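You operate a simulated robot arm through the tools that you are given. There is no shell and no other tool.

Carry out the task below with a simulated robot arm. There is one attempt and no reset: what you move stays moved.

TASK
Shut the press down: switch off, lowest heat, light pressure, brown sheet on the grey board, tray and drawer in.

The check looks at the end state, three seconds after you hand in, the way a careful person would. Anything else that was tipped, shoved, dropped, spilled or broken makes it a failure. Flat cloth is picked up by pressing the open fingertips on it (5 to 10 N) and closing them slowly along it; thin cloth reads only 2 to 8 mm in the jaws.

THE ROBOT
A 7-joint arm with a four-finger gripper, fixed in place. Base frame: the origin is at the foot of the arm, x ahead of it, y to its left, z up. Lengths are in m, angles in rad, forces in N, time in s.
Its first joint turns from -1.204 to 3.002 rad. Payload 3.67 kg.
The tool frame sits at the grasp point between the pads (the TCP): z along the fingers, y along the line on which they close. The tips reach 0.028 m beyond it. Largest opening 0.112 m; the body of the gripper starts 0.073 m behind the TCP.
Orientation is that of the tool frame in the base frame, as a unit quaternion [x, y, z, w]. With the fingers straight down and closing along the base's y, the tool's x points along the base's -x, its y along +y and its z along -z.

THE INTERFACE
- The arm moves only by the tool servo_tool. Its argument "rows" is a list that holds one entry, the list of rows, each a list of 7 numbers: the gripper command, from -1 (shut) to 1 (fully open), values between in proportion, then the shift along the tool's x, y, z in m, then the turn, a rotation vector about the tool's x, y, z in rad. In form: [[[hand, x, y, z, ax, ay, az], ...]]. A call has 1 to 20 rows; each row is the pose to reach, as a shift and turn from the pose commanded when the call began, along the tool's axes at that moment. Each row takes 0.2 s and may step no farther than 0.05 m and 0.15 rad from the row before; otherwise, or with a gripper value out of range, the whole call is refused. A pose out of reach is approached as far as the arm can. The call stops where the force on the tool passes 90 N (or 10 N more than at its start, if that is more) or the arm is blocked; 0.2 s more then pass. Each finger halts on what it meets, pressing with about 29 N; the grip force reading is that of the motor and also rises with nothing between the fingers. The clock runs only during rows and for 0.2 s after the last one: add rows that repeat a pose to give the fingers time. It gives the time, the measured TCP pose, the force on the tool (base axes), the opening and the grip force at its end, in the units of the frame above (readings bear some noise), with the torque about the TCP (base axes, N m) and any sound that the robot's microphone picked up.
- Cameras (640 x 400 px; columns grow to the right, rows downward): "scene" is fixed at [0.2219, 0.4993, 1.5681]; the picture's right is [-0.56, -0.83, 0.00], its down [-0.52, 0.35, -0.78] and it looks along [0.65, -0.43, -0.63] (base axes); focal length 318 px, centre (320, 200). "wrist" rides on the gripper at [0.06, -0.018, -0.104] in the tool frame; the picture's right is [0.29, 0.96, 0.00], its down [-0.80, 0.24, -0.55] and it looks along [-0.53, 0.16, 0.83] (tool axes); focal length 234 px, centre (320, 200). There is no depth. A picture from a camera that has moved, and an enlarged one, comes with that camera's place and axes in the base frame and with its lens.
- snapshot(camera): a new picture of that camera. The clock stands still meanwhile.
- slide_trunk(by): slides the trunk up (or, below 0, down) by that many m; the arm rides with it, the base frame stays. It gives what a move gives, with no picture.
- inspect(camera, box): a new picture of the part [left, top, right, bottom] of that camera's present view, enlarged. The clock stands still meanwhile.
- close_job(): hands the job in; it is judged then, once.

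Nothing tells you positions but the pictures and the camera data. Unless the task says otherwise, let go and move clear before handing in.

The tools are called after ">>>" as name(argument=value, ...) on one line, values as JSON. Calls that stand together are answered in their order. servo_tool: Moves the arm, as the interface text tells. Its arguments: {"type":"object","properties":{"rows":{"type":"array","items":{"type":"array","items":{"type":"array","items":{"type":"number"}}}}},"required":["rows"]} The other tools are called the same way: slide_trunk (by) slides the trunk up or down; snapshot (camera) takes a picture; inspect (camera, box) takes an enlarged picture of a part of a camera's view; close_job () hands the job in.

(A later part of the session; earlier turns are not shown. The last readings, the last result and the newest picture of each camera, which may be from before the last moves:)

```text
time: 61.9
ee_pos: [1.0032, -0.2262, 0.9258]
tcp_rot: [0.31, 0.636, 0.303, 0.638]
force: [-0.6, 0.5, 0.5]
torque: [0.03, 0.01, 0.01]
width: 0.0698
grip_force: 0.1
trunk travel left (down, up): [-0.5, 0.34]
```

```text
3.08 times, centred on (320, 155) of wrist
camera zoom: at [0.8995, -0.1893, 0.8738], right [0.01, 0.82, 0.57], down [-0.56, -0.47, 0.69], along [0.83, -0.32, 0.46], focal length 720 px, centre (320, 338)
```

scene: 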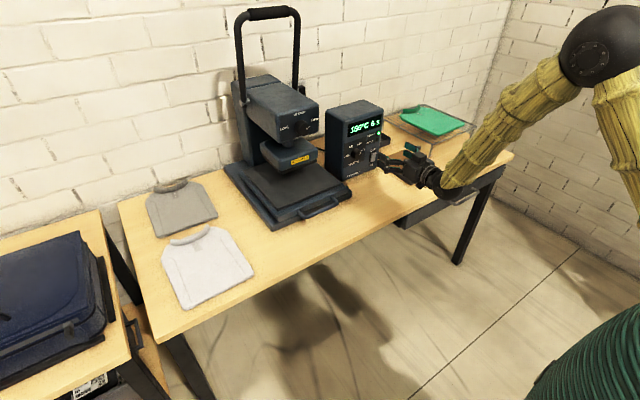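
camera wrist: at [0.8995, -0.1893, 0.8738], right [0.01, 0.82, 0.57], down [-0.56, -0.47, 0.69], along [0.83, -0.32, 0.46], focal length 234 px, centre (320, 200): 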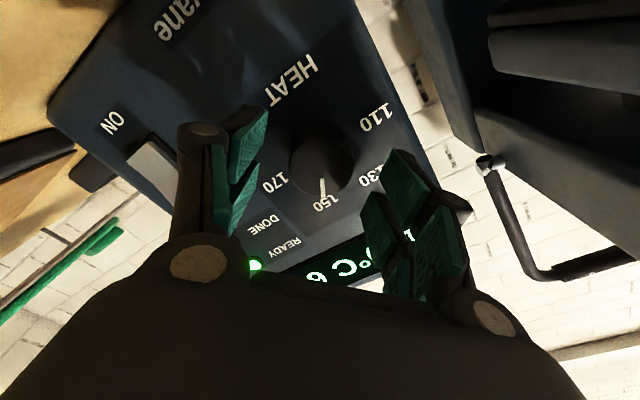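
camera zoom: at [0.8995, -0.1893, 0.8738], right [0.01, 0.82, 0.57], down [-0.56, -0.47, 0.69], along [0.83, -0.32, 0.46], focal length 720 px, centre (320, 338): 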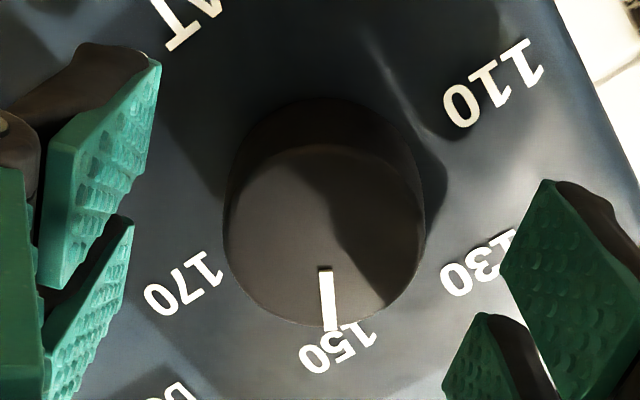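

The knob is centred on the tool axis, with its face at x≈1.031 and the panel at x≈1.065. I'll advance 22 mm so the pads surround it, then close.

>>> servo_tool(rows=[[[0.25, 0, 0, 0.008, 0, 0, 0], [0.25, 0, 0, 0.015, 0, 0, 0], [0.25, 0, 0, 0.021, 0, 0, 0], [0.25, 0, 0, 0.021, 0, 0, 0]]])

>>> snapshot(camera="wrist")

```text
time: 62.9
ee_pos: [1.0254, -0.225, 0.9248]
tcp_rot: [0.309, 0.637, 0.303, 0.638]
force: [-0.1, 0.0, 0.4]
torque: [0.01, 0.02, 0.03]
width: 0.0701
grip_force: 0.1
trunk travel left (down, up): [-0.5, 0.34]
```

```text
taken
camera wrist: at [0.9217, -0.1891, 0.8736], right [0.01, 0.82, 0.57], down [-0.56, -0.47, 0.69], along [0.83, -0.32, 0.45], focal length 234 px, centre (320, 200)
```

wrist: 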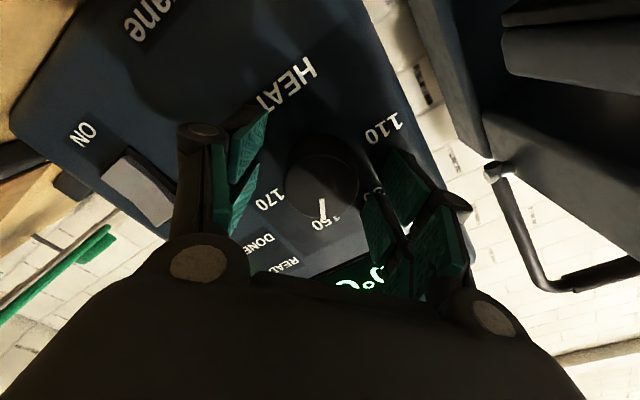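

No contact so far. Now I'll close on the knob.

>>> servo_tool(rows=[[[0.0, 0, 0, 0, 0, 0, 0], [-0.2, 0, 0, 0, 0, 0, 0], [-0.4, 0, 0, 0, 0, 0, 0], [-0.6, 0, 0, 0, 0, 0, 0], [-1, 0, 0, 0, 0, 0, 0], [-1, 0, 0, 0, 0, 0, 0]]])

>>> snapshot(camera="wrist")

>>> inspect(camera="scene", box=[340, 110, 400, 180])

```text
time: 64.3
ee_pos: [1.0228, -0.2249, 0.9268]
tcp_rot: [0.309, 0.637, 0.303, 0.638]
force: [-36.9, 5.8, -2.6]
torque: [0.54, -0.18, 1.33]
width: 0.0404
grip_force: 28.9
trunk travel left (down, up): [-0.5, 0.34]
```

```text
taken
camera wrist: at [0.919, -0.1889, 0.8743], right [0.01, 0.82, 0.57], down [-0.56, -0.47, 0.69], along [0.83, -0.32, 0.45], focal length 234 px, centre (320, 200)
```

wrist: 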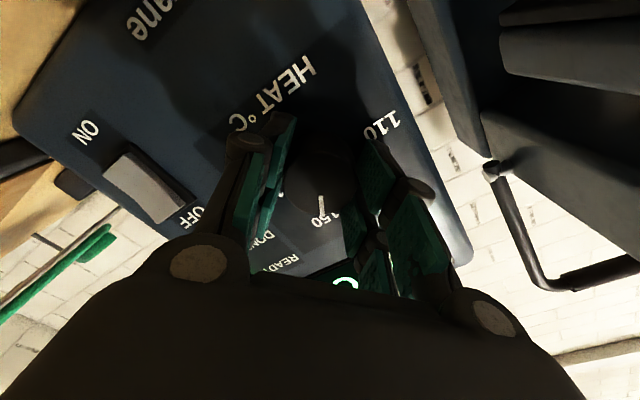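

```text
5.71 times, centred on (370, 145) of scene
camera zoom: at [0.2219, 0.4993, 1.5681], right [-0.56, -0.83, 0.0], down [-0.52, 0.35, -0.78], along [0.65, -0.43, -0.63], focal length 1817 px, centre (34, 514)
```

zoom: 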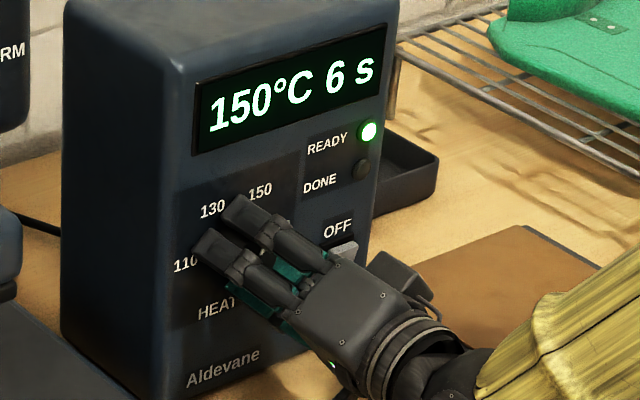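

The knob is gripped (40 mm), but the fingertips press on the panel with 37 N. I'll open, back off 7 mm and re-grip so I don't shove the box.

>>> servo_tool(rows=[[[-0.1, 0, 0, 0, 0, 0, 0], [-0.1, 0, 0, -0.007, 0, 0, 0], [-0.1, 0, 0, -0.007, 0, 0, 0], [-0.3, 0, 0, -0.007, 0, 0, 0], [-0.5, 0, 0, -0.007, 0, 0, 0], [-1, 0, 0, -0.007, 0, 0, 0], [-1, 0, 0, -0.007, 0, 0, 0]]])

>>> snapshot(camera="wrist")

```text
time: 65.9
ee_pos: [1.0193, -0.2265, 0.9258]
tcp_rot: [0.31, 0.635, 0.303, 0.639]
force: [10.7, -2.6, 4.3]
torque: [0.0, -0.19, -0.2]
width: 0.0394
grip_force: 45.3
trunk travel left (down, up): [-0.5, 0.34]
```

```text
taken
camera wrist: at [0.9154, -0.1895, 0.8744], right [0.01, 0.82, 0.57], down [-0.56, -0.47, 0.69], along [0.83, -0.32, 0.46], focal length 234 px, centre (320, 200)
```

wrist: 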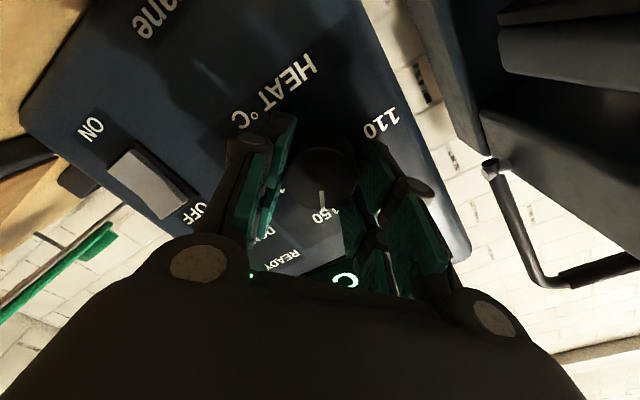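

Gripped with little axial force. I'll turn counter-clockwise a little first to confirm the knob follows.

>>> servo_tool(rows=[[[-1, 0, 0, 0, 0, 0, -0.1], [-1, 0, 0, 0, 0, 0, -0.2], [-1, 0, 0, 0, 0, 0, -0.3], [-1, 0, 0, 0, 0, 0, -0.4], [-1, 0, 0, 0, 0, 0, -0.5], [-1, 0, 0, 0, 0, 0, -0.5]]])

>>> snapshot(camera="wrist")

>>> inspect(camera="scene", box=[340, 110, 400, 180])

```text
time: 67.3
ee_pos: [1.0178, -0.2257, 0.9258]
tcp_rot: [0.142, 0.693, 0.135, 0.694]
force: [18.1, -0.9, 14.1]
torque: [-0.01, -0.43, -0.13]
width: 0.0392
grip_force: 45.2
trunk travel left (down, up): [-0.5, 0.34]
```

```text
taken
camera wrist: at [0.9143, -0.2176, 0.8633], right [0.01, 0.99, 0.1], down [-0.55, -0.08, 0.83], along [0.83, -0.06, 0.55], focal length 234 px, centre (320, 200)
```

wrist: 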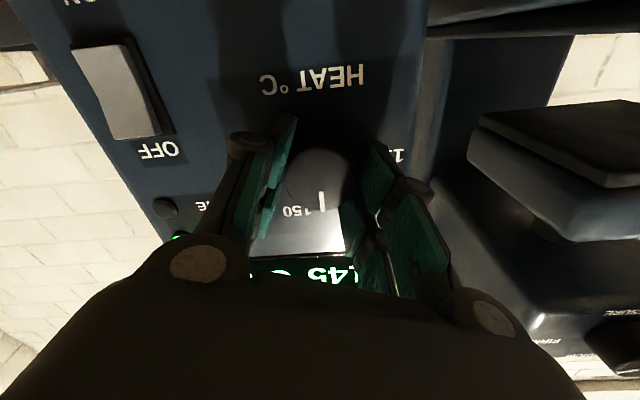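

```text
5.71 times, centred on (370, 145) of scene
camera zoom: at [0.2219, 0.4993, 1.5681], right [-0.56, -0.83, 0.0], down [-0.52, 0.35, -0.78], along [0.65, -0.43, -0.63], focal length 1817 px, centre (34, 514)
```

zoom: 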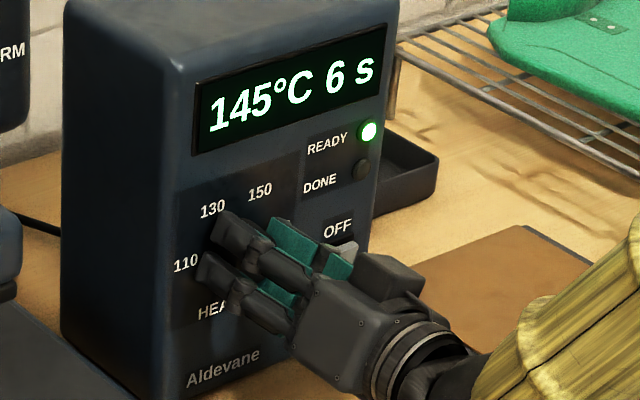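

The display shows 145°C, so the knob follows. I'll continue turning counter-clockwise towards 110.

>>> servo_tool(rows=[[[-1, 0, 0, 0, 0, 0, -0.1], [-1, 0, 0, 0, 0, 0, -0.2], [-1, 0, 0, 0, 0, 0, -0.3], [-1, 0, 0, 0, 0, 0, -0.4], [-1, 0, 0, 0, 0, 0, -0.5], [-1, 0, 0, 0, 0, 0, -0.6], [-1, 0, 0, 0, 0, 0, -0.7], [-1, 0, 0, 0, 0, 0, -0.8], [-1, 0, 0, 0, 0, 0, -0.9], [-1, 0, 0, 0, 0, 0, -1.0], [-1, 0, 0, 0, 0, 0, -1.0]]])

>>> snapshot(camera="wrist")

>>> inspect(camera="scene", box=[340, 110, 400, 180])

```text
time: 69.7
ee_pos: [1.0159, -0.2258, 0.925]
tcp_rot: [-0.207, 0.676, -0.214, 0.674]
force: [20.2, 3.4, 16.2]
torque: [-0.01, -0.48, 0.44]
width: 0.0391
grip_force: 45.0
trunk travel left (down, up): [-0.5, 0.34]
```

```text
taken
camera wrist: at [0.9133, -0.2725, 0.8861], right [0.01, 0.62, -0.78], down [-0.55, 0.66, 0.52], along [0.84, 0.43, 0.34], focal length 234 px, centre (320, 200)
```

wrist: 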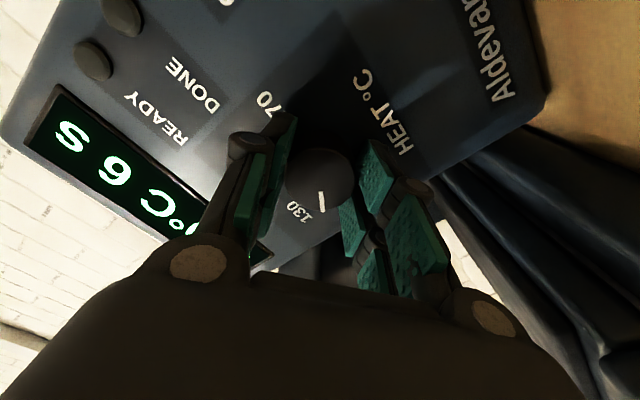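

```text
5.71 times, centred on (370, 145) of scene
camera zoom: at [0.2219, 0.4993, 1.5681], right [-0.56, -0.83, 0.0], down [-0.52, 0.35, -0.78], along [0.65, -0.43, -0.63], focal length 1817 px, centre (34, 514)
```

zoom: 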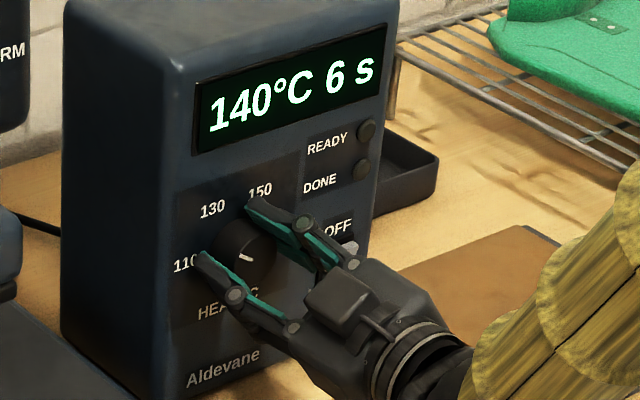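

The pointer is now past 130 heading to 110, and the display seems to lag like an actual temperature. I'll continue the remaining ~30°.

>>> servo_tool(rows=[[[-1, 0, 0, 0, 0, 0, -0.08], [-1, 0, 0, 0, 0, 0, -0.16], [-1, 0, 0, 0, 0, 0, -0.24], [-1, 0, 0, 0, 0, 0, -0.32], [-1, 0, 0, 0, 0, 0, -0.4], [-1, 0, 0, 0, 0, 0, -0.46], [-1, 0, 0, 0, 0, 0, -0.46]]])

>>> snapshot(camera="wrist")

>>> inspect(camera="scene", box=[340, 110, 400, 180])

```text
time: 71.3
ee_pos: [1.0171, -0.2247, 0.925]
tcp_rot: [-0.356, 0.611, -0.363, 0.607]
force: [18.9, 4.8, 13.8]
torque: [-0.03, -0.4, 0.24]
width: 0.0392
grip_force: 44.7
trunk travel left (down, up): [-0.5, 0.34]
```

```text
taken
camera wrist: at [0.913, -0.2847, 0.9117], right [0.0, 0.21, -0.98], down [-0.55, 0.82, 0.18], along [0.84, 0.53, 0.12], focal length 234 px, centre (320, 200)
```

wrist: 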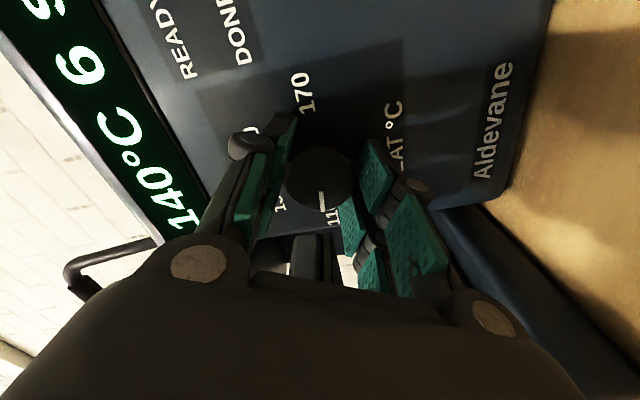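

```text
5.71 times, centred on (370, 145) of scene
camera zoom: at [0.2219, 0.4993, 1.5681], right [-0.56, -0.83, 0.0], down [-0.52, 0.35, -0.78], along [0.65, -0.43, -0.63], focal length 1817 px, centre (34, 514)
```

zoom: 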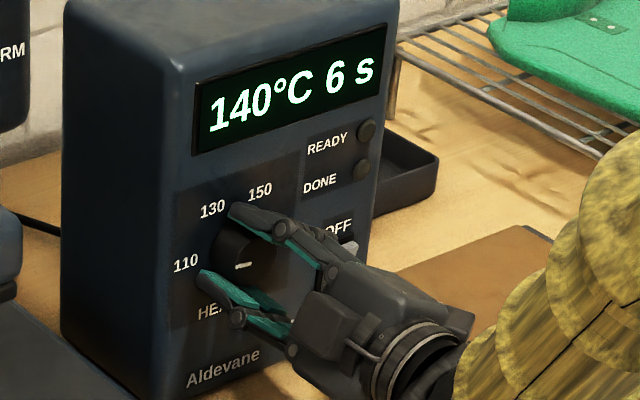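

>>> inspect(camera="wrist", box=[240, 100, 420, 260])

```text
2.50 times, centred on (330, 180) of wrist
camera zoom: at [0.913, -0.2847, 0.9117], right [0.0, 0.21, -0.98], down [-0.55, 0.82, 0.18], along [0.84, 0.53, 0.12], focal length 585 px, centre (295, 250)
```

zoom: 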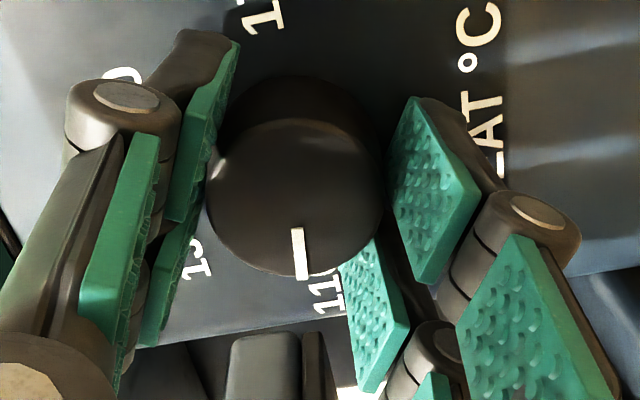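

The pointer is at about -84°, on the 110 mark. I'll try a bit further to see whether there is an end stop.

>>> servo_tool(rows=[[[-1, 0, 0, 0, 0, 0, -0.06], [-1, 0, 0, 0, 0, 0, -0.12], [-1, 0, 0, 0, 0, 0, -0.12]]])

>>> inspect(camera="wrist", box=[240, 100, 420, 260])

```text
time: 72.1
ee_pos: [1.0177, -0.2243, 0.9257]
tcp_rot: [-0.393, 0.588, -0.398, 0.584]
force: [20.0, 7.2, 13.9]
torque: [-0.05, -0.28, 0.17]
width: 0.0393
grip_force: 45.0
trunk travel left (down, up): [-0.5, 0.34]
```

```text
2.50 times, centred on (330, 180) of wrist
camera zoom: at [0.913, -0.2858, 0.9192], right [0.0, 0.09, -1.0], down [-0.55, 0.83, 0.08], along [0.84, 0.54, 0.05], focal length 585 px, centre (295, 250)
```

zoom: 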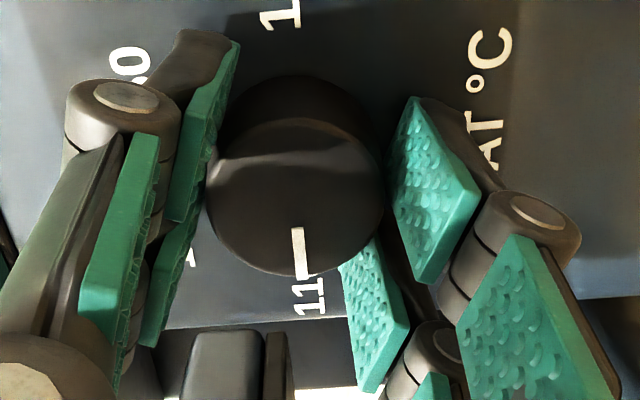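

>>> servo_tool(rows=[[[-1, 0, 0, 0, 0, 0, -0.07], [-1, 0, 0, 0, 0, 0, -0.14], [-1, 0, 0, 0, 0, 0, -0.14]]])

>>> inspect(camera="wrist", box=[240, 100, 420, 260])

>>> inspect(camera="scene", box=[340, 110, 400, 180])

```text
time: 72.9
ee_pos: [1.0173, -0.2242, 0.9245]
tcp_rot: [-0.432, 0.56, -0.437, 0.555]
force: [7.2, 4.2, 10.0]
torque: [0.93, -0.07, -0.02]
width: 0.0391
grip_force: 44.7
trunk travel left (down, up): [-0.5, 0.34]
```

```text
2.50 times, centred on (330, 180) of wrist
camera zoom: at [0.9117, -0.2867, 0.9279], right [0.0, -0.05, -1.0], down [-0.55, 0.84, -0.04], along [0.84, 0.55, -0.03], focal length 585 px, centre (295, 250)
```

zoom: 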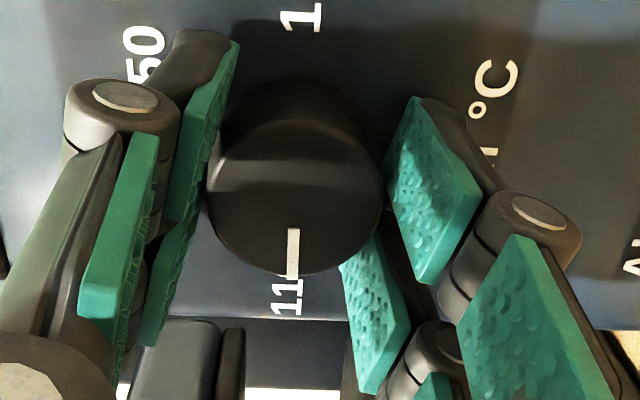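

```text
5.71 times, centred on (370, 145) of scene
camera zoom: at [0.2219, 0.4993, 1.5681], right [-0.56, -0.83, 0.0], down [-0.52, 0.35, -0.78], along [0.65, -0.43, -0.63], focal length 1817 px, centre (34, 514)
```

zoom: 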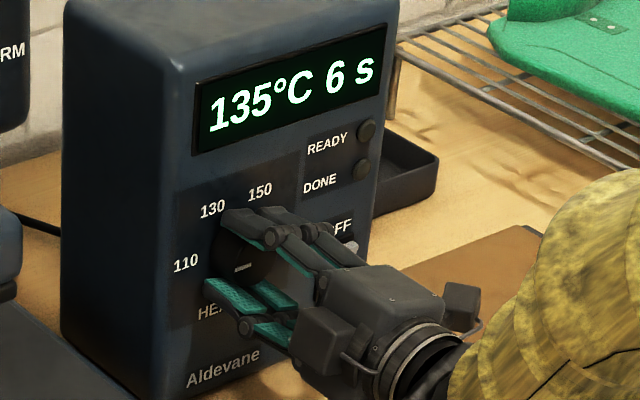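

Torque rose to 0.93 N·m, so the knob is at its end stop with the pointer on 110. I'll relax slightly, open, and back straight off.

>>> servo_tool(rows=[[[-1, 0, 0, 0, 0, 0, 0.04], [-0.2, 0, 0, 0, 0, 0, 0.04], [0.1, 0, 0, 0, 0, 0, 0.04], [0.25, 0, 0, 0, 0, 0, 0.04], [0.25, 0, 0, -0.02, 0, 0, 0.04], [0.25, 0, 0, -0.045, 0, 0, 0.04], [0.25, 0, 0, -0.085, 0, 0, 0.04], [0.25, 0, 0, -0.125, 0, 0, 0.04], [0.25, 0, 0, -0.125, 0, 0, 0.04]]])

>>> snapshot(camera="wrist")

>>> inspect(camera="scene", box=[320, 90, 460, 190])

```text
time: 74.9
ee_pos: [0.8893, -0.2393, 0.9059]
tcp_rot: [-0.418, 0.58, -0.424, 0.555]
force: [-0.2, -0.1, 0.4]
torque: [-0.01, 0.04, 0.0]
width: 0.0703
grip_force: 0.2
trunk travel left (down, up): [-0.5, 0.34]
```

```text
taken
camera wrist: at [0.7839, -0.2992, 0.9085], right [-0.02, 0.0, -1.0], down [-0.53, 0.85, 0.01], along [0.85, 0.53, -0.02], focal length 234 px, centre (320, 200)
```

wrist: 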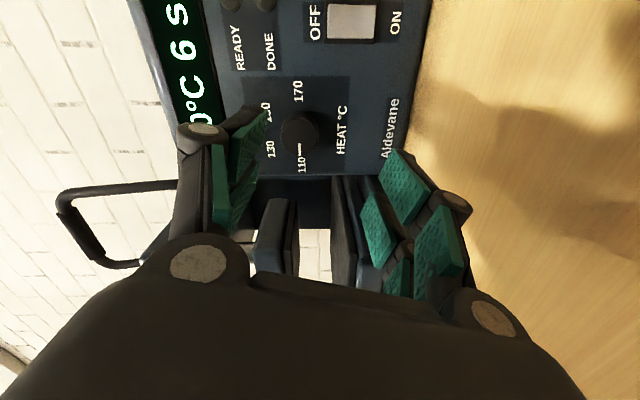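

```text
4.00 times, centred on (390, 140) of scene
camera zoom: at [0.2219, 0.4993, 1.5681], right [-0.56, -0.83, 0.0], down [-0.52, 0.35, -0.78], along [0.65, -0.43, -0.63], focal length 1272 px, centre (40, 440)
```

zoom: 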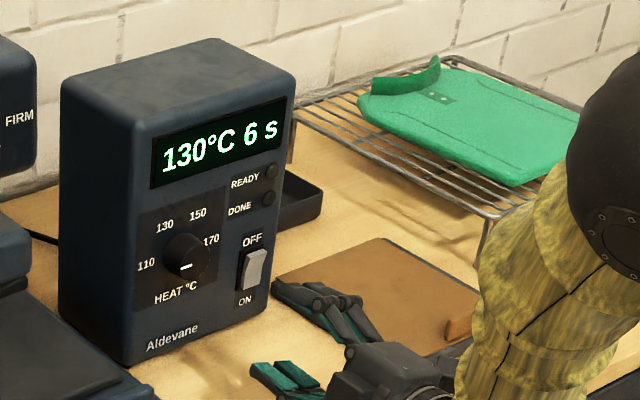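

The knob now points exactly at 110. Next I'll look closely at the switch.

>>> inspect(camera="wrist", box=[290, 0, 430, 80])

>>> inspect(camera="scene", box=[360, 135, 400, 175])

>>> snapshot(camera="scene")

```text
4.57 times, centred on (360, 40) of wrist
camera zoom: at [0.7839, -0.2992, 0.9085], right [-0.02, 0.0, -1.0], down [-0.53, 0.85, 0.01], along [0.85, 0.53, -0.02], focal length 1070 px, centre (137, 931)
```

zoom: 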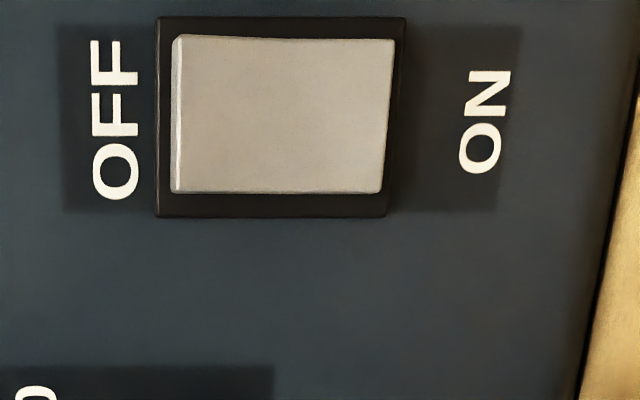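

```text
10.00 times, centred on (380, 155) of scene
camera zoom: at [0.2219, 0.4993, 1.5681], right [-0.56, -0.83, 0.0], down [-0.52, 0.35, -0.78], along [0.65, -0.43, -0.63], focal length 3179 px, centre (-280, 650)
```

zoom: 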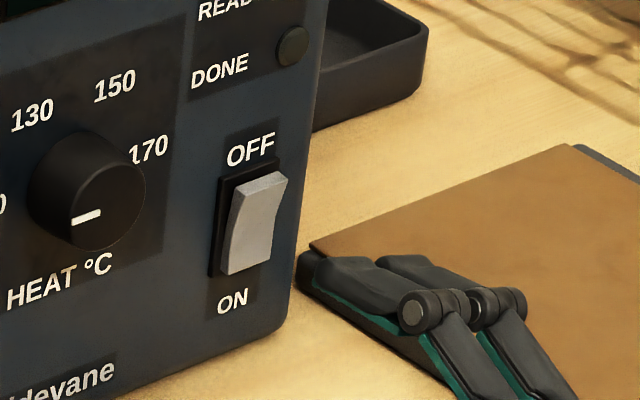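

```text
taken
```

scene: 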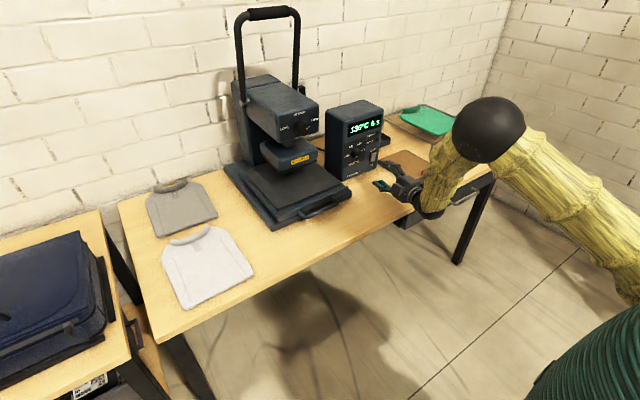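

The rocker's OFF (upper) end sticks out at about (1.045, -0.3245, 0.89). I'll close the fingers and line up level with that upper end.

>>> servo_tool(rows=[[[-1, 0.0288, -0.0028, 0.001, 0, 0, -0.098], [-1, 0.0575, -0.0057, 0.002, 0, 0, -0.196], [-1, 0.0863, -0.0085, 0.0028, 0, 0, -0.294], [-1, 0.0863, -0.0085, 0.0028, 0, 0, -0.294], [-1, 0.0863, -0.0085, 0.0028, 0, 0, -0.294]]])

>>> snapshot(camera="wrist")

>>> snapshot(camera="scene")

```text
time: 76.1
ee_pos: [0.8945, -0.3106, 0.9082]
tcp_rot: [0.5, -0.501, 0.503, -0.495]
force: [0.0, -0.7, 0.4]
torque: [-0.03, -0.02, -0.02]
width: 0.0
grip_force: 29.0
trunk travel left (down, up): [-0.5, 0.34]
```

```text
taken
camera wrist: at [0.7904, -0.3685, 0.9267], right [0.0, -0.3, -0.96], down [-0.55, 0.8, -0.25], along [0.84, 0.52, -0.16], focal length 234 px, centre (320, 200)
```

wrist: 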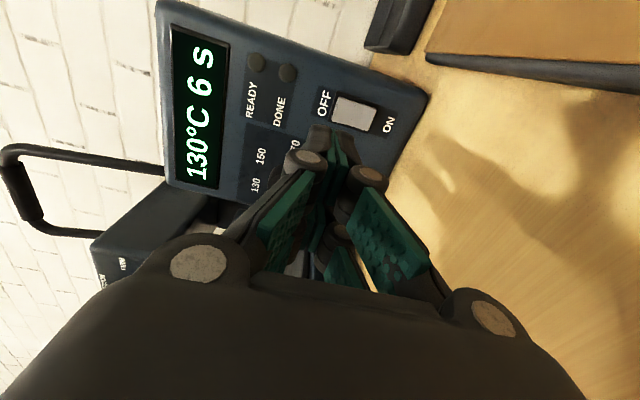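

```text
taken
```

scene: 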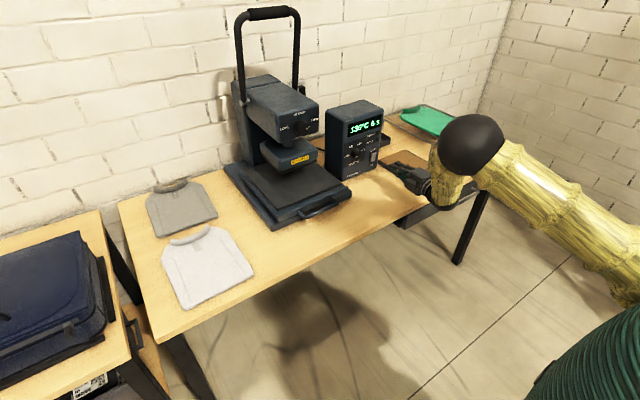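

Aligned: tool x is along -y and tool z along +x. I'll shift to the OFF end and approach to ~3 cm from the panel.

>>> servo_tool(rows=[[[-1, 0.014, 0.02, 0.02, 0, 0, 0], [-1, 0.014, 0.02, 0.05, 0, 0, 0], [-1, 0.014, 0.02, 0.08, 0, 0, 0], [-1, 0.014, 0.02, 0.09, 0, 0, 0], [-1, 0.014, 0.02, 0.09, 0, 0, 0]]])

>>> snapshot(camera="wrist")

>>> inspect(camera="scene", box=[340, 120, 460, 220])

```text
time: 77.3
ee_pos: [0.9837, -0.3233, 0.8882]
tcp_rot: [0.5, -0.501, 0.503, -0.496]
force: [-0.2, -0.1, 0.4]
torque: [0.02, 0.01, 0.0]
width: 0.0
grip_force: 29.4
trunk travel left (down, up): [-0.5, 0.34]
```

```text
taken
camera wrist: at [0.8806, -0.3828, 0.9058], right [0.0, -0.3, -0.96], down [-0.55, 0.8, -0.24], along [0.84, 0.52, -0.16], focal length 234 px, centre (320, 200)
```

wrist: 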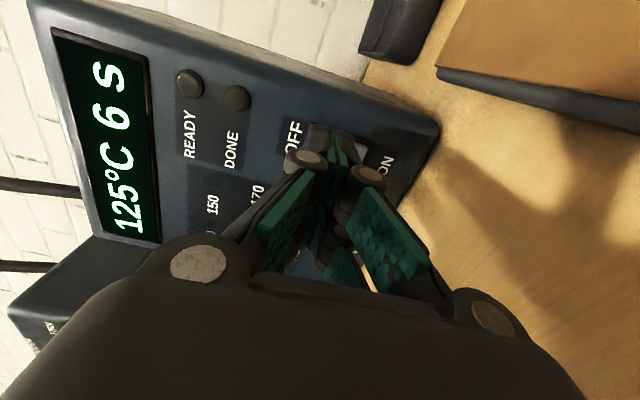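

```text
4.00 times, centred on (400, 170) of scene
camera zoom: at [0.2219, 0.4993, 1.5681], right [-0.56, -0.83, 0.0], down [-0.52, 0.35, -0.78], along [0.65, -0.43, -0.63], focal length 1272 px, centre (0, 320)
```

zoom: 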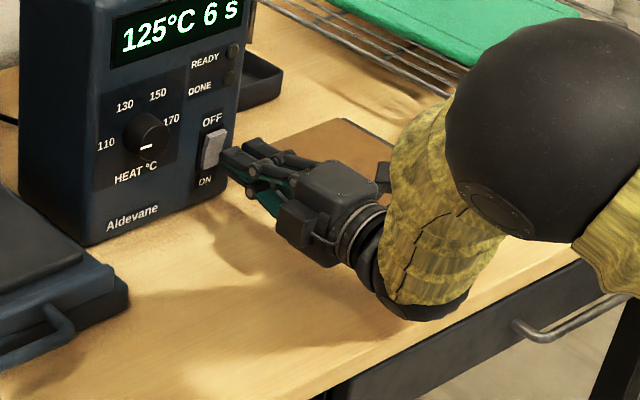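

>>> inspect(camera="wrist", box=[260, 90, 420, 220])

>>> inspect(camera="scene", box=[380, 140, 420, 180])

```text
3.08 times, centred on (340, 155) of wrist
camera zoom: at [0.8806, -0.3828, 0.9058], right [0.0, -0.3, -0.96], down [-0.55, 0.8, -0.24], along [0.84, 0.52, -0.16], focal length 720 px, centre (258, 338)
```

zoom: 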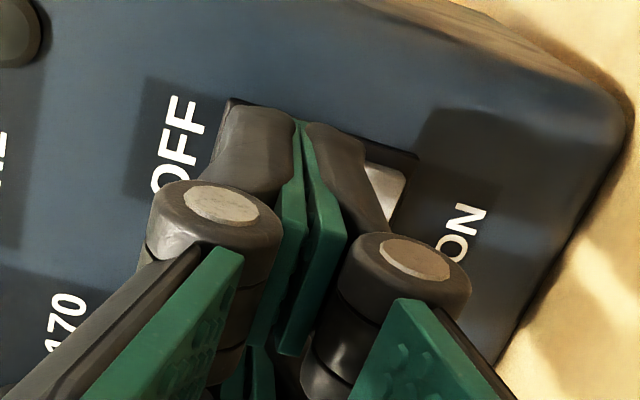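

```text
10.00 times, centred on (400, 160) of scene
camera zoom: at [0.2219, 0.4993, 1.5681], right [-0.56, -0.83, 0.0], down [-0.52, 0.35, -0.78], along [0.65, -0.43, -0.63], focal length 3179 px, centre (-480, 600)
```

zoom: 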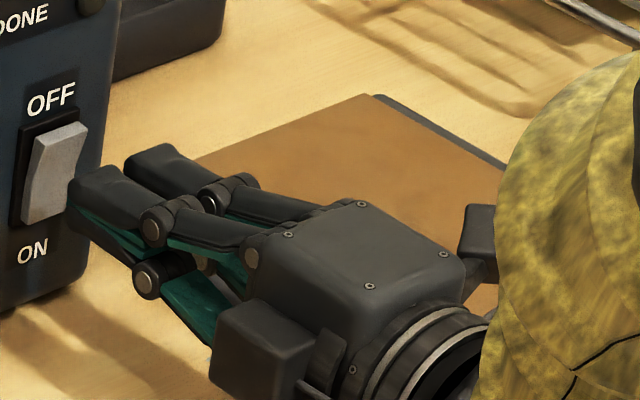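

The closed fingertips sit over the rocker's upper half (z≈0.872–0.905, rocker centre 0.873). I'll press in gently.

>>> servo_tool(rows=[[[-1, 0, -0.002, 0.01, 0, 0, 0], [-1, 0, -0.002, 0.02, 0, 0, 0], [-1, 0, -0.002, 0.027, 0, 0, 0], [-1, 0, -0.002, 0.032, 0, 0, 0], [-1, 0, -0.002, 0.036, 0, 0, 0]]])

>>> inspect(camera="scene", box=[340, 110, 420, 180])

```text
time: 78.5
ee_pos: [1.0157, -0.3252, 0.8903]
tcp_rot: [0.499, -0.502, 0.504, -0.495]
force: [-50.6, 10.5, -2.4]
torque: [0.07, 0.44, 0.52]
width: 0.0
grip_force: 28.8
trunk travel left (down, up): [-0.5, 0.34]
```

```text
5.71 times, centred on (380, 145) of scene
camera zoom: at [0.2219, 0.4993, 1.5681], right [-0.56, -0.83, 0.0], down [-0.52, 0.35, -0.78], along [0.65, -0.43, -0.63], focal length 1817 px, centre (-23, 514)
```

zoom: 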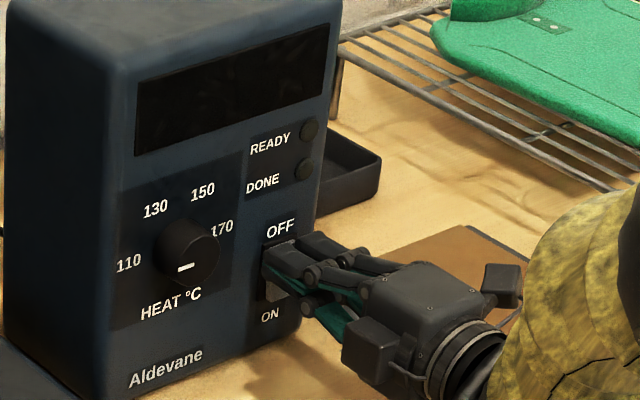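

The display went dark, so the switch is off. I'll back straight away from it.

>>> servo_tool(rows=[[[-1, 0, 0, -0.02, 0, 0, 0], [-1, 0, 0, -0.05, 0, 0, 0], [-1, 0, 0, -0.09, 0, 0, 0], [-1, 0, 0, -0.13, 0, 0, 0], [-1, 0, 0, -0.13, 0, 0, 0]]])

>>> snapshot(camera="wrist")

>>> inspect(camera="scene", box=[320, 90, 460, 200])

```text
time: 79.7
ee_pos: [0.8909, -0.3207, 0.8897]
tcp_rot: [0.5, -0.501, 0.504, -0.495]
force: [-0.2, -0.5, -0.6]
torque: [-0.01, 0.02, -0.01]
width: 0.0
grip_force: 28.5
trunk travel left (down, up): [-0.5, 0.34]
```

```text
taken
camera wrist: at [0.7854, -0.3811, 0.9089], right [0.0, -0.29, -0.96], down [-0.55, 0.8, -0.24], along [0.84, 0.52, -0.16], focal length 234 px, centre (320, 200)
```

wrist: 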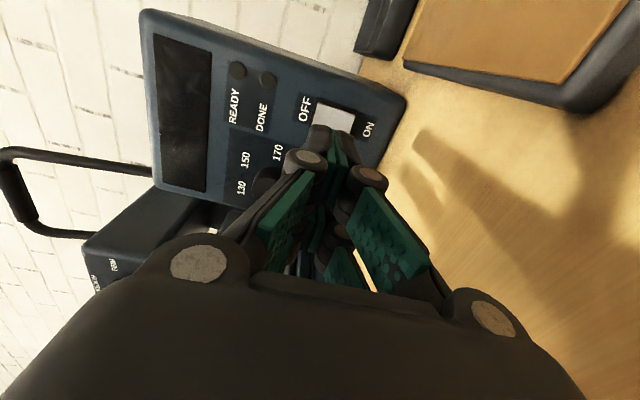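

```text
3.64 times, centred on (390, 145) of scene
camera zoom: at [0.2219, 0.4993, 1.5681], right [-0.56, -0.83, 0.0], down [-0.52, 0.35, -0.78], along [0.65, -0.43, -0.63], focal length 1156 px, centre (66, 400)
```

zoom: 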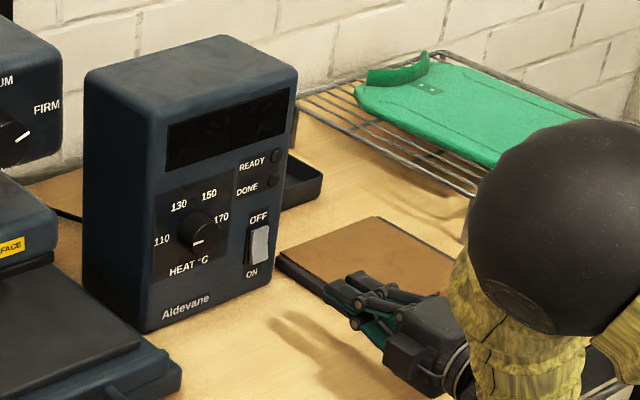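

The switch is off. Next is the pressure knob at about (1.01, 0.03, 1.115): I'll rise, move across and pre-roll clockwise so a counter-clockwise turn from FIRM to LIGHT fits in one go.

>>> servo_tool(rows=[[[0.5, 0, -0.04, -0.01, 0, 0, 0.14], [0.5, 0, -0.08, -0.02, 0, 0, 0.28], [0.5, 0, -0.12, -0.02, 0, 0, 0.42], [0.5, 0, -0.16, -0.02, 0, 0, 0.56], [0.5, 0, -0.2, -0.02, 0, 0, 0.7], [0.5, -0.0266, -0.202, -0.02, 0, 0, 0.84], [0.5, -0.0532, -0.204, -0.02, 0, 0, 0.98], [0.5, -0.0798, -0.206, -0.02, 0, 0, 1.12], [0.5, -0.1065, -0.208, -0.02, 0, 0, 1.26], [0.5, -0.1331, -0.21, -0.02, 0, 0, 1.4], [0.5, -0.1597, -0.212, -0.02, 0, 0, 1.54], [0.5, -0.1863, -0.214, -0.02, 0, 0, 1.68], [0.5, -0.2129, -0.216, -0.02, 0, 0, 1.82], [0.5, -0.2395, -0.218, -0.02, 0, 0, 1.96], [0.5, -0.2662, -0.22, -0.02, 0, 0, 2.1], [0.5, -0.2928, -0.222, -0.02, 0, 0, 2.24], [0.5, -0.3194, -0.224, -0.02, 0, 0, 2.38], [0.5, -0.346, -0.225, -0.02, 0, 0, 2.52], [0.5, -0.346, -0.225, -0.02, 0, 0, 2.52]]])

>>> snapshot(camera="wrist")

>>> snapshot(camera="scene")

```text
time: 83.7
ee_pos: [0.8752, 0.0279, 1.114]
tcp_rot: [0.326, 0.628, 0.317, 0.631]
force: [-0.4, 0.6, -0.3]
torque: [-0.02, -0.03, 0.0]
width: 0.0841
grip_force: 0.1
trunk travel left (down, up): [-0.5, 0.34]
```

```text
taken
camera wrist: at [0.7718, 0.0663, 1.0636], right [0.01, 0.8, 0.61], down [-0.56, -0.5, 0.66], along [0.83, -0.34, 0.44], focal length 234 px, centre (320, 200)
```

wrist: 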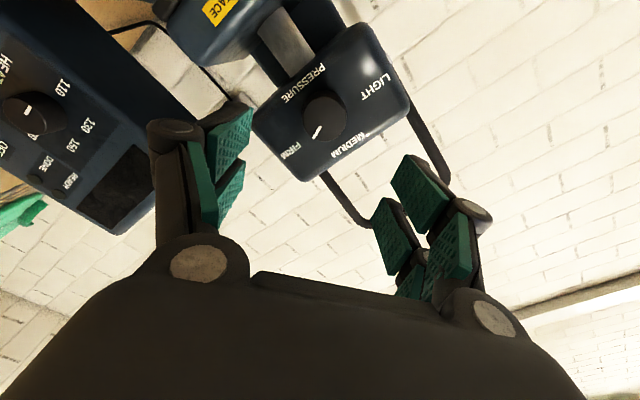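

```text
taken
```

scene: 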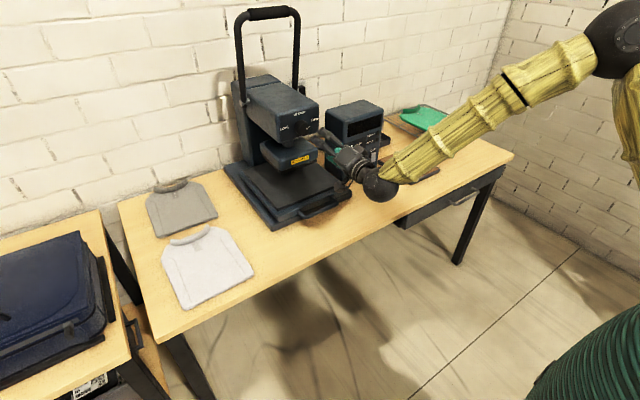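

>>> inspect(camera="wrist", box=[240, 30, 420, 190])

```text
2.50 times, centred on (330, 110) of wrist
camera zoom: at [0.7718, 0.0663, 1.0636], right [0.01, 0.8, 0.61], down [-0.56, -0.5, 0.66], along [0.83, -0.34, 0.44], focal length 585 px, centre (295, 425)
```

zoom: 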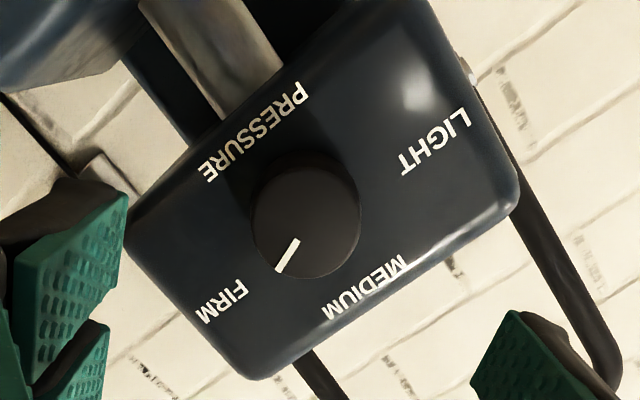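

The knob's face centre is at (1.012, 0.030, 1.116), about 43 mm across, with the pointer at ~+72° (FIRM) and LIGHT at ~-79°. I'll pre-roll a little more and approach.

>>> servo_tool(rows=[[[0.5, 0, 0.002, 0.025, 0, 0, 0.07], [0.5, 0, 0.004, 0.05, 0, 0, 0.14], [0.5, 0, 0.004, 0.075, 0, 0, 0.2], [0.5, 0, 0.004, 0.09, 0, 0, 0.2], [0.5, 0, 0.004, 0.09, 0, 0, 0.2]]])

>>> inspect(camera="wrist", box=[220, 50, 420, 230])

>>> inspect(camera="scene", box=[230, 70, 370, 200])

```text
time: 84.9
ee_pos: [0.9628, 0.0277, 1.115]
tcp_rot: [0.385, 0.594, 0.378, 0.597]
force: [-0.4, 0.0, 1.0]
torque: [0.02, 0.05, 0.0]
width: 0.084
grip_force: 0.0
trunk travel left (down, up): [-0.5, 0.34]
```

```text
2.22 times, centred on (320, 140) of wrist
camera zoom: at [0.8602, 0.0754, 1.0739], right [0.01, 0.66, 0.75], down [-0.56, -0.62, 0.55], along [0.83, -0.42, 0.36], focal length 520 px, centre (320, 333)
```

zoom: 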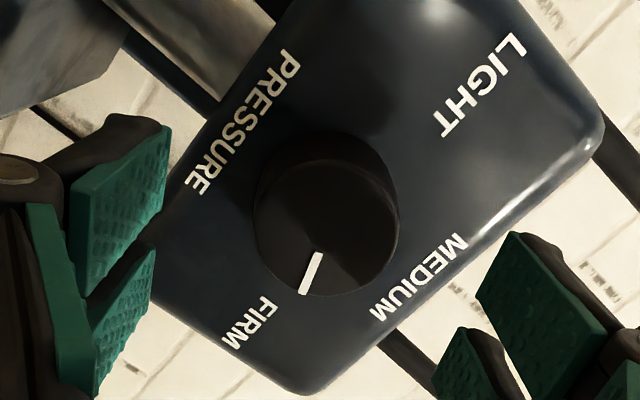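

```text
3.08 times, centred on (300, 135) of scene
camera zoom: at [0.2219, 0.4993, 1.5681], right [-0.56, -0.83, 0.0], down [-0.52, 0.35, -0.78], along [0.65, -0.43, -0.63], focal length 978 px, centre (382, 400)
```

zoom: 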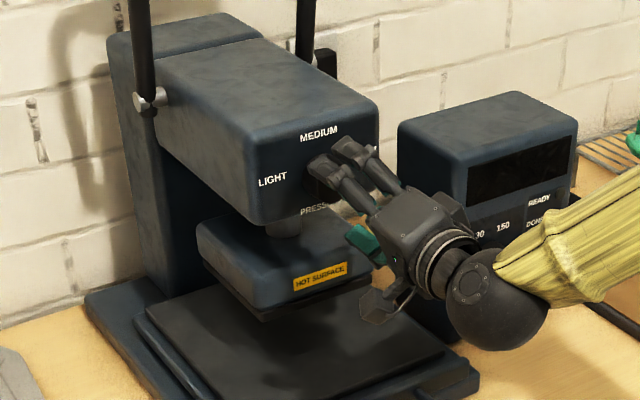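

Centred within 2 mm, with the face at x≈1.014. I'll advance to surround the knob and close.

>>> servo_tool(rows=[[[0.5, 0, 0.002, 0.013, 0, 0, 0], [0.5, 0, 0.002, 0.027, 0, 0, 0], [0.5, 0, 0.002, 0.04, 0, 0, 0], [0.5, 0, 0.002, 0.04, 0, 0, 0]]])

>>> servo_tool(rows=[[[0.2, 0, 0, 0, 0, 0, 0], [0.0, 0, 0, 0, 0, 0, 0], [-0.2, 0, 0, 0, 0, 0, 0], [-0.4, 0, 0, 0, 0, 0, 0], [-0.7, 0, 0, 0, 0, 0, 0], [-1, 0, 0, 0, 0, 0, 0], [-1, 0, 0, 0, 0, 0, 0]]])

>>> snapshot(camera="wrist")

```text
time: 85.9
ee_pos: [1.0038, 0.0278, 1.1161]
tcp_rot: [0.385, 0.593, 0.379, 0.597]
force: [-0.1, 1.0, 0.7]
torque: [-0.03, -0.01, 0.01]
width: 0.084
grip_force: 0.1
trunk travel left (down, up): [-0.5, 0.34]
```

```text
time: 87.5
ee_pos: [1.0026, 0.0277, 1.1165]
tcp_rot: [0.385, 0.594, 0.379, 0.596]
force: [-18.9, -2.2, -9.4]
torque: [-0.03, 0.29, 0.05]
width: 0.0449
grip_force: 44.7
trunk travel left (down, up): [-0.5, 0.34]
```

```text
taken
camera wrist: at [0.8991, 0.075, 1.0751], right [0.01, 0.66, 0.75], down [-0.56, -0.62, 0.55], along [0.83, -0.42, 0.36], focal length 234 px, centre (320, 200)
```

wrist: 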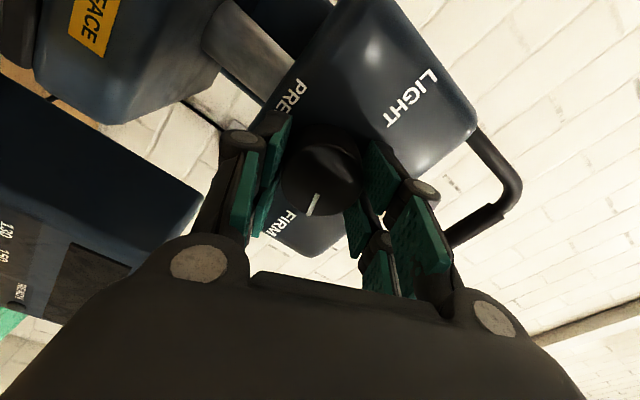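

Gripped (45 mm) with acceptable force. I'll turn counter-clockwise.

>>> servo_tool(rows=[[[-1, 0, 0, 0, 0, 0, -0.1], [-1, 0, 0, 0, 0, 0, -0.2], [-1, 0, 0, 0, 0, 0, -0.3], [-1, 0, 0, 0, 0, 0, -0.4], [-1, 0, 0, 0, 0, 0, -0.5], [-1, 0, 0, 0, 0, 0, -0.6], [-1, 0, 0, 0, 0, 0, -0.7], [-1, 0, 0, 0, 0, 0, -0.8], [-1, 0, 0, 0, 0, 0, -0.9], [-1, 0, 0, 0, 0, 0, -1.0], [-1, 0, 0, 0, 0, 0, -1.0]]])

>>> snapshot(camera="wrist")

>>> inspect(camera="scene", box=[230, 70, 370, 200])

```text
time: 89.9
ee_pos: [1.0024, 0.0298, 1.1186]
tcp_rot: [0.052, 0.705, 0.046, 0.705]
force: [-25.1, 24.1, -15.1]
torque: [-0.02, 0.11, 1.25]
width: 0.0451
grip_force: 45.1
trunk travel left (down, up): [-0.5, 0.34]
```

```text
taken
camera wrist: at [0.8987, 0.0207, 1.0569], right [0.01, 0.99, -0.15], down [-0.55, 0.13, 0.82], along [0.83, 0.08, 0.55], focal length 234 px, centre (320, 200)
```

wrist: 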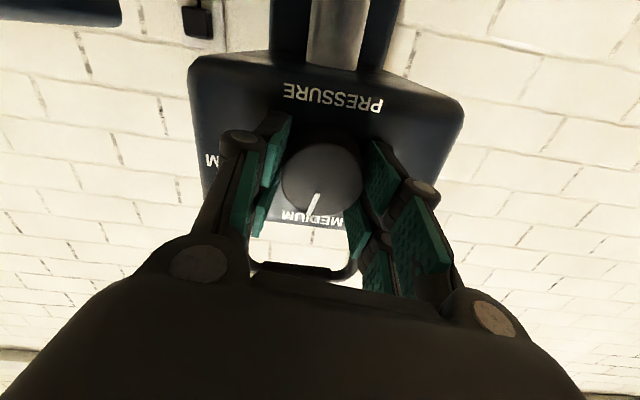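

```text
3.08 times, centred on (300, 135) of scene
camera zoom: at [0.2219, 0.4993, 1.5681], right [-0.56, -0.83, 0.0], down [-0.52, 0.35, -0.78], along [0.65, -0.43, -0.63], focal length 978 px, centre (382, 400)
```

zoom: 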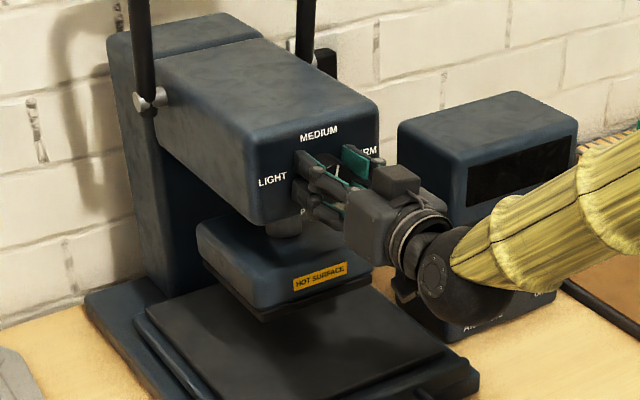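

The pointer is now near MEDIUM. I'll continue turning.

>>> servo_tool(rows=[[[-1, 0, 0, 0, 0, 0, -0.1], [-1, 0, 0, 0, 0, 0, -0.2], [-1, 0, 0, 0, 0, 0, -0.3], [-1, 0, 0, 0, 0, 0, -0.4], [-1, 0, 0, 0, 0, 0, -0.5], [-1, 0, 0, 0, 0, 0, -0.6], [-1, 0, 0, 0, 0, 0, -0.7], [-1, 0, 0, 0, 0, 0, -0.8], [-1, 0, 0, 0, 0, 0, -0.9], [-1, 0, 0, 0, 0, 0, -1.0], [-1, 0, 0, 0, 0, 0, -1.0]]])

>>> snapshot(camera="wrist")

>>> inspect(camera="scene", box=[230, 70, 370, 200])

```text
time: 90.7
ee_pos: [1.0039, 0.0312, 1.121]
tcp_rot: [-0.037, 0.71, -0.036, 0.702]
force: [-10.8, 76.3, 11.1]
torque: [0.5, -0.4, 1.47]
width: 0.0456
grip_force: 45.0
trunk travel left (down, up): [-0.5, 0.34]
stopped in row 4: the force on the tool passed its limit at 101 N (the readings are from after the stop); the commanded pose is now the measured one
```

```text
taken
camera wrist: at [0.8984, 0.0067, 1.0651], right [0.0, 0.92, -0.39], down [-0.54, 0.32, 0.77], along [0.84, 0.21, 0.5], focal length 234 px, centre (320, 200)
```

wrist: 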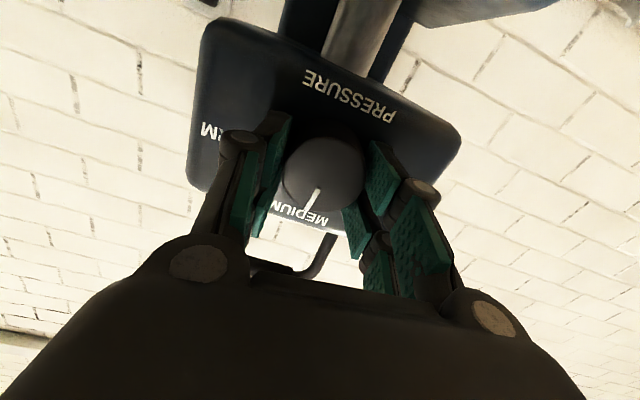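

```text
3.08 times, centred on (300, 135) of scene
camera zoom: at [0.2219, 0.4993, 1.5681], right [-0.56, -0.83, 0.0], down [-0.52, 0.35, -0.78], along [0.65, -0.43, -0.63], focal length 978 px, centre (382, 400)
```

zoom: 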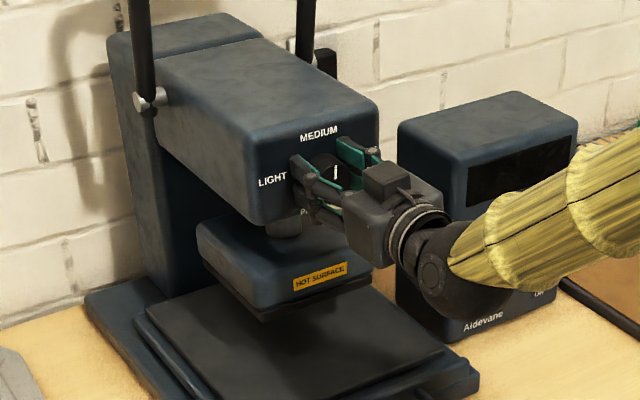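

The side force has built up to 76 N because the grip axis and knob axis are offset. I'll open, re-centre on the knob at this roll, and re-grip.

>>> servo_tool(rows=[[[-0.1, 0, 0, 0, 0, 0, 0], [0.2, 0, 0, 0, 0, 0, 0], [0.2, 0, 0, 0, 0, 0, 0], [0.2, 0, 0, -0.02, 0, 0, 0], [0.2, 0, 0, -0.04, 0, 0, 0], [0.2, 0, 0, -0.04, 0, 0, 0]]])

>>> inspect(camera="wrist", box=[220, 50, 420, 230])

>>> inspect(camera="scene", box=[230, 70, 370, 200])

```text
time: 92.1
ee_pos: [0.9712, 0.0028, 1.1076]
tcp_rot: [-0.018, 0.718, -0.039, 0.695]
force: [0.3, 1.5, -0.4]
torque: [0.0, -0.03, -0.14]
width: 0.0672
grip_force: 0.1
trunk travel left (down, up): [-0.5, 0.34]
```

```text
2.22 times, centred on (320, 140) of wrist
camera zoom: at [0.8651, -0.0172, 1.0528], right [0.02, 0.93, -0.36], down [-0.52, 0.32, 0.79], along [0.85, 0.17, 0.49], focal length 520 px, centre (320, 333)
```

zoom: 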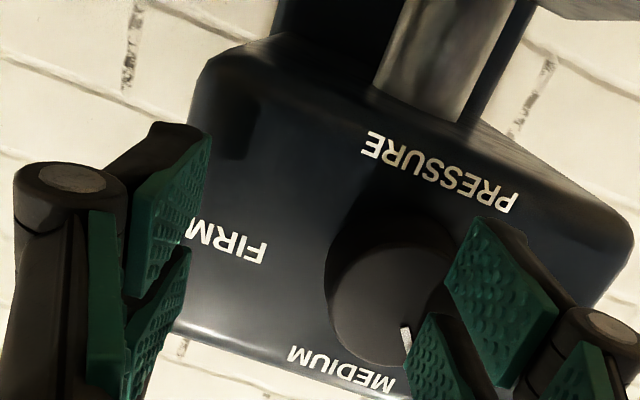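

```text
3.08 times, centred on (300, 135) of scene
camera zoom: at [0.2219, 0.4993, 1.5681], right [-0.56, -0.83, 0.0], down [-0.52, 0.35, -0.78], along [0.65, -0.43, -0.63], focal length 978 px, centre (382, 400)
```

zoom: 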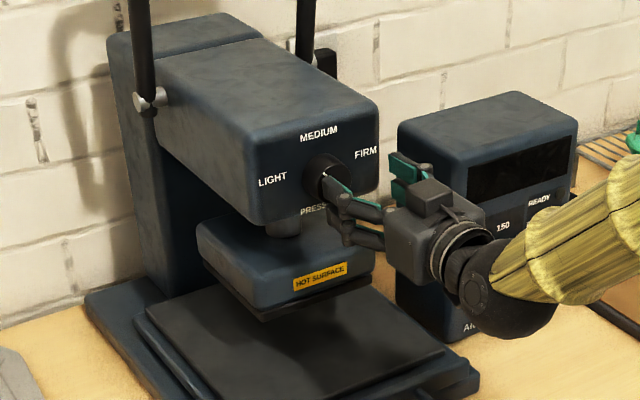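

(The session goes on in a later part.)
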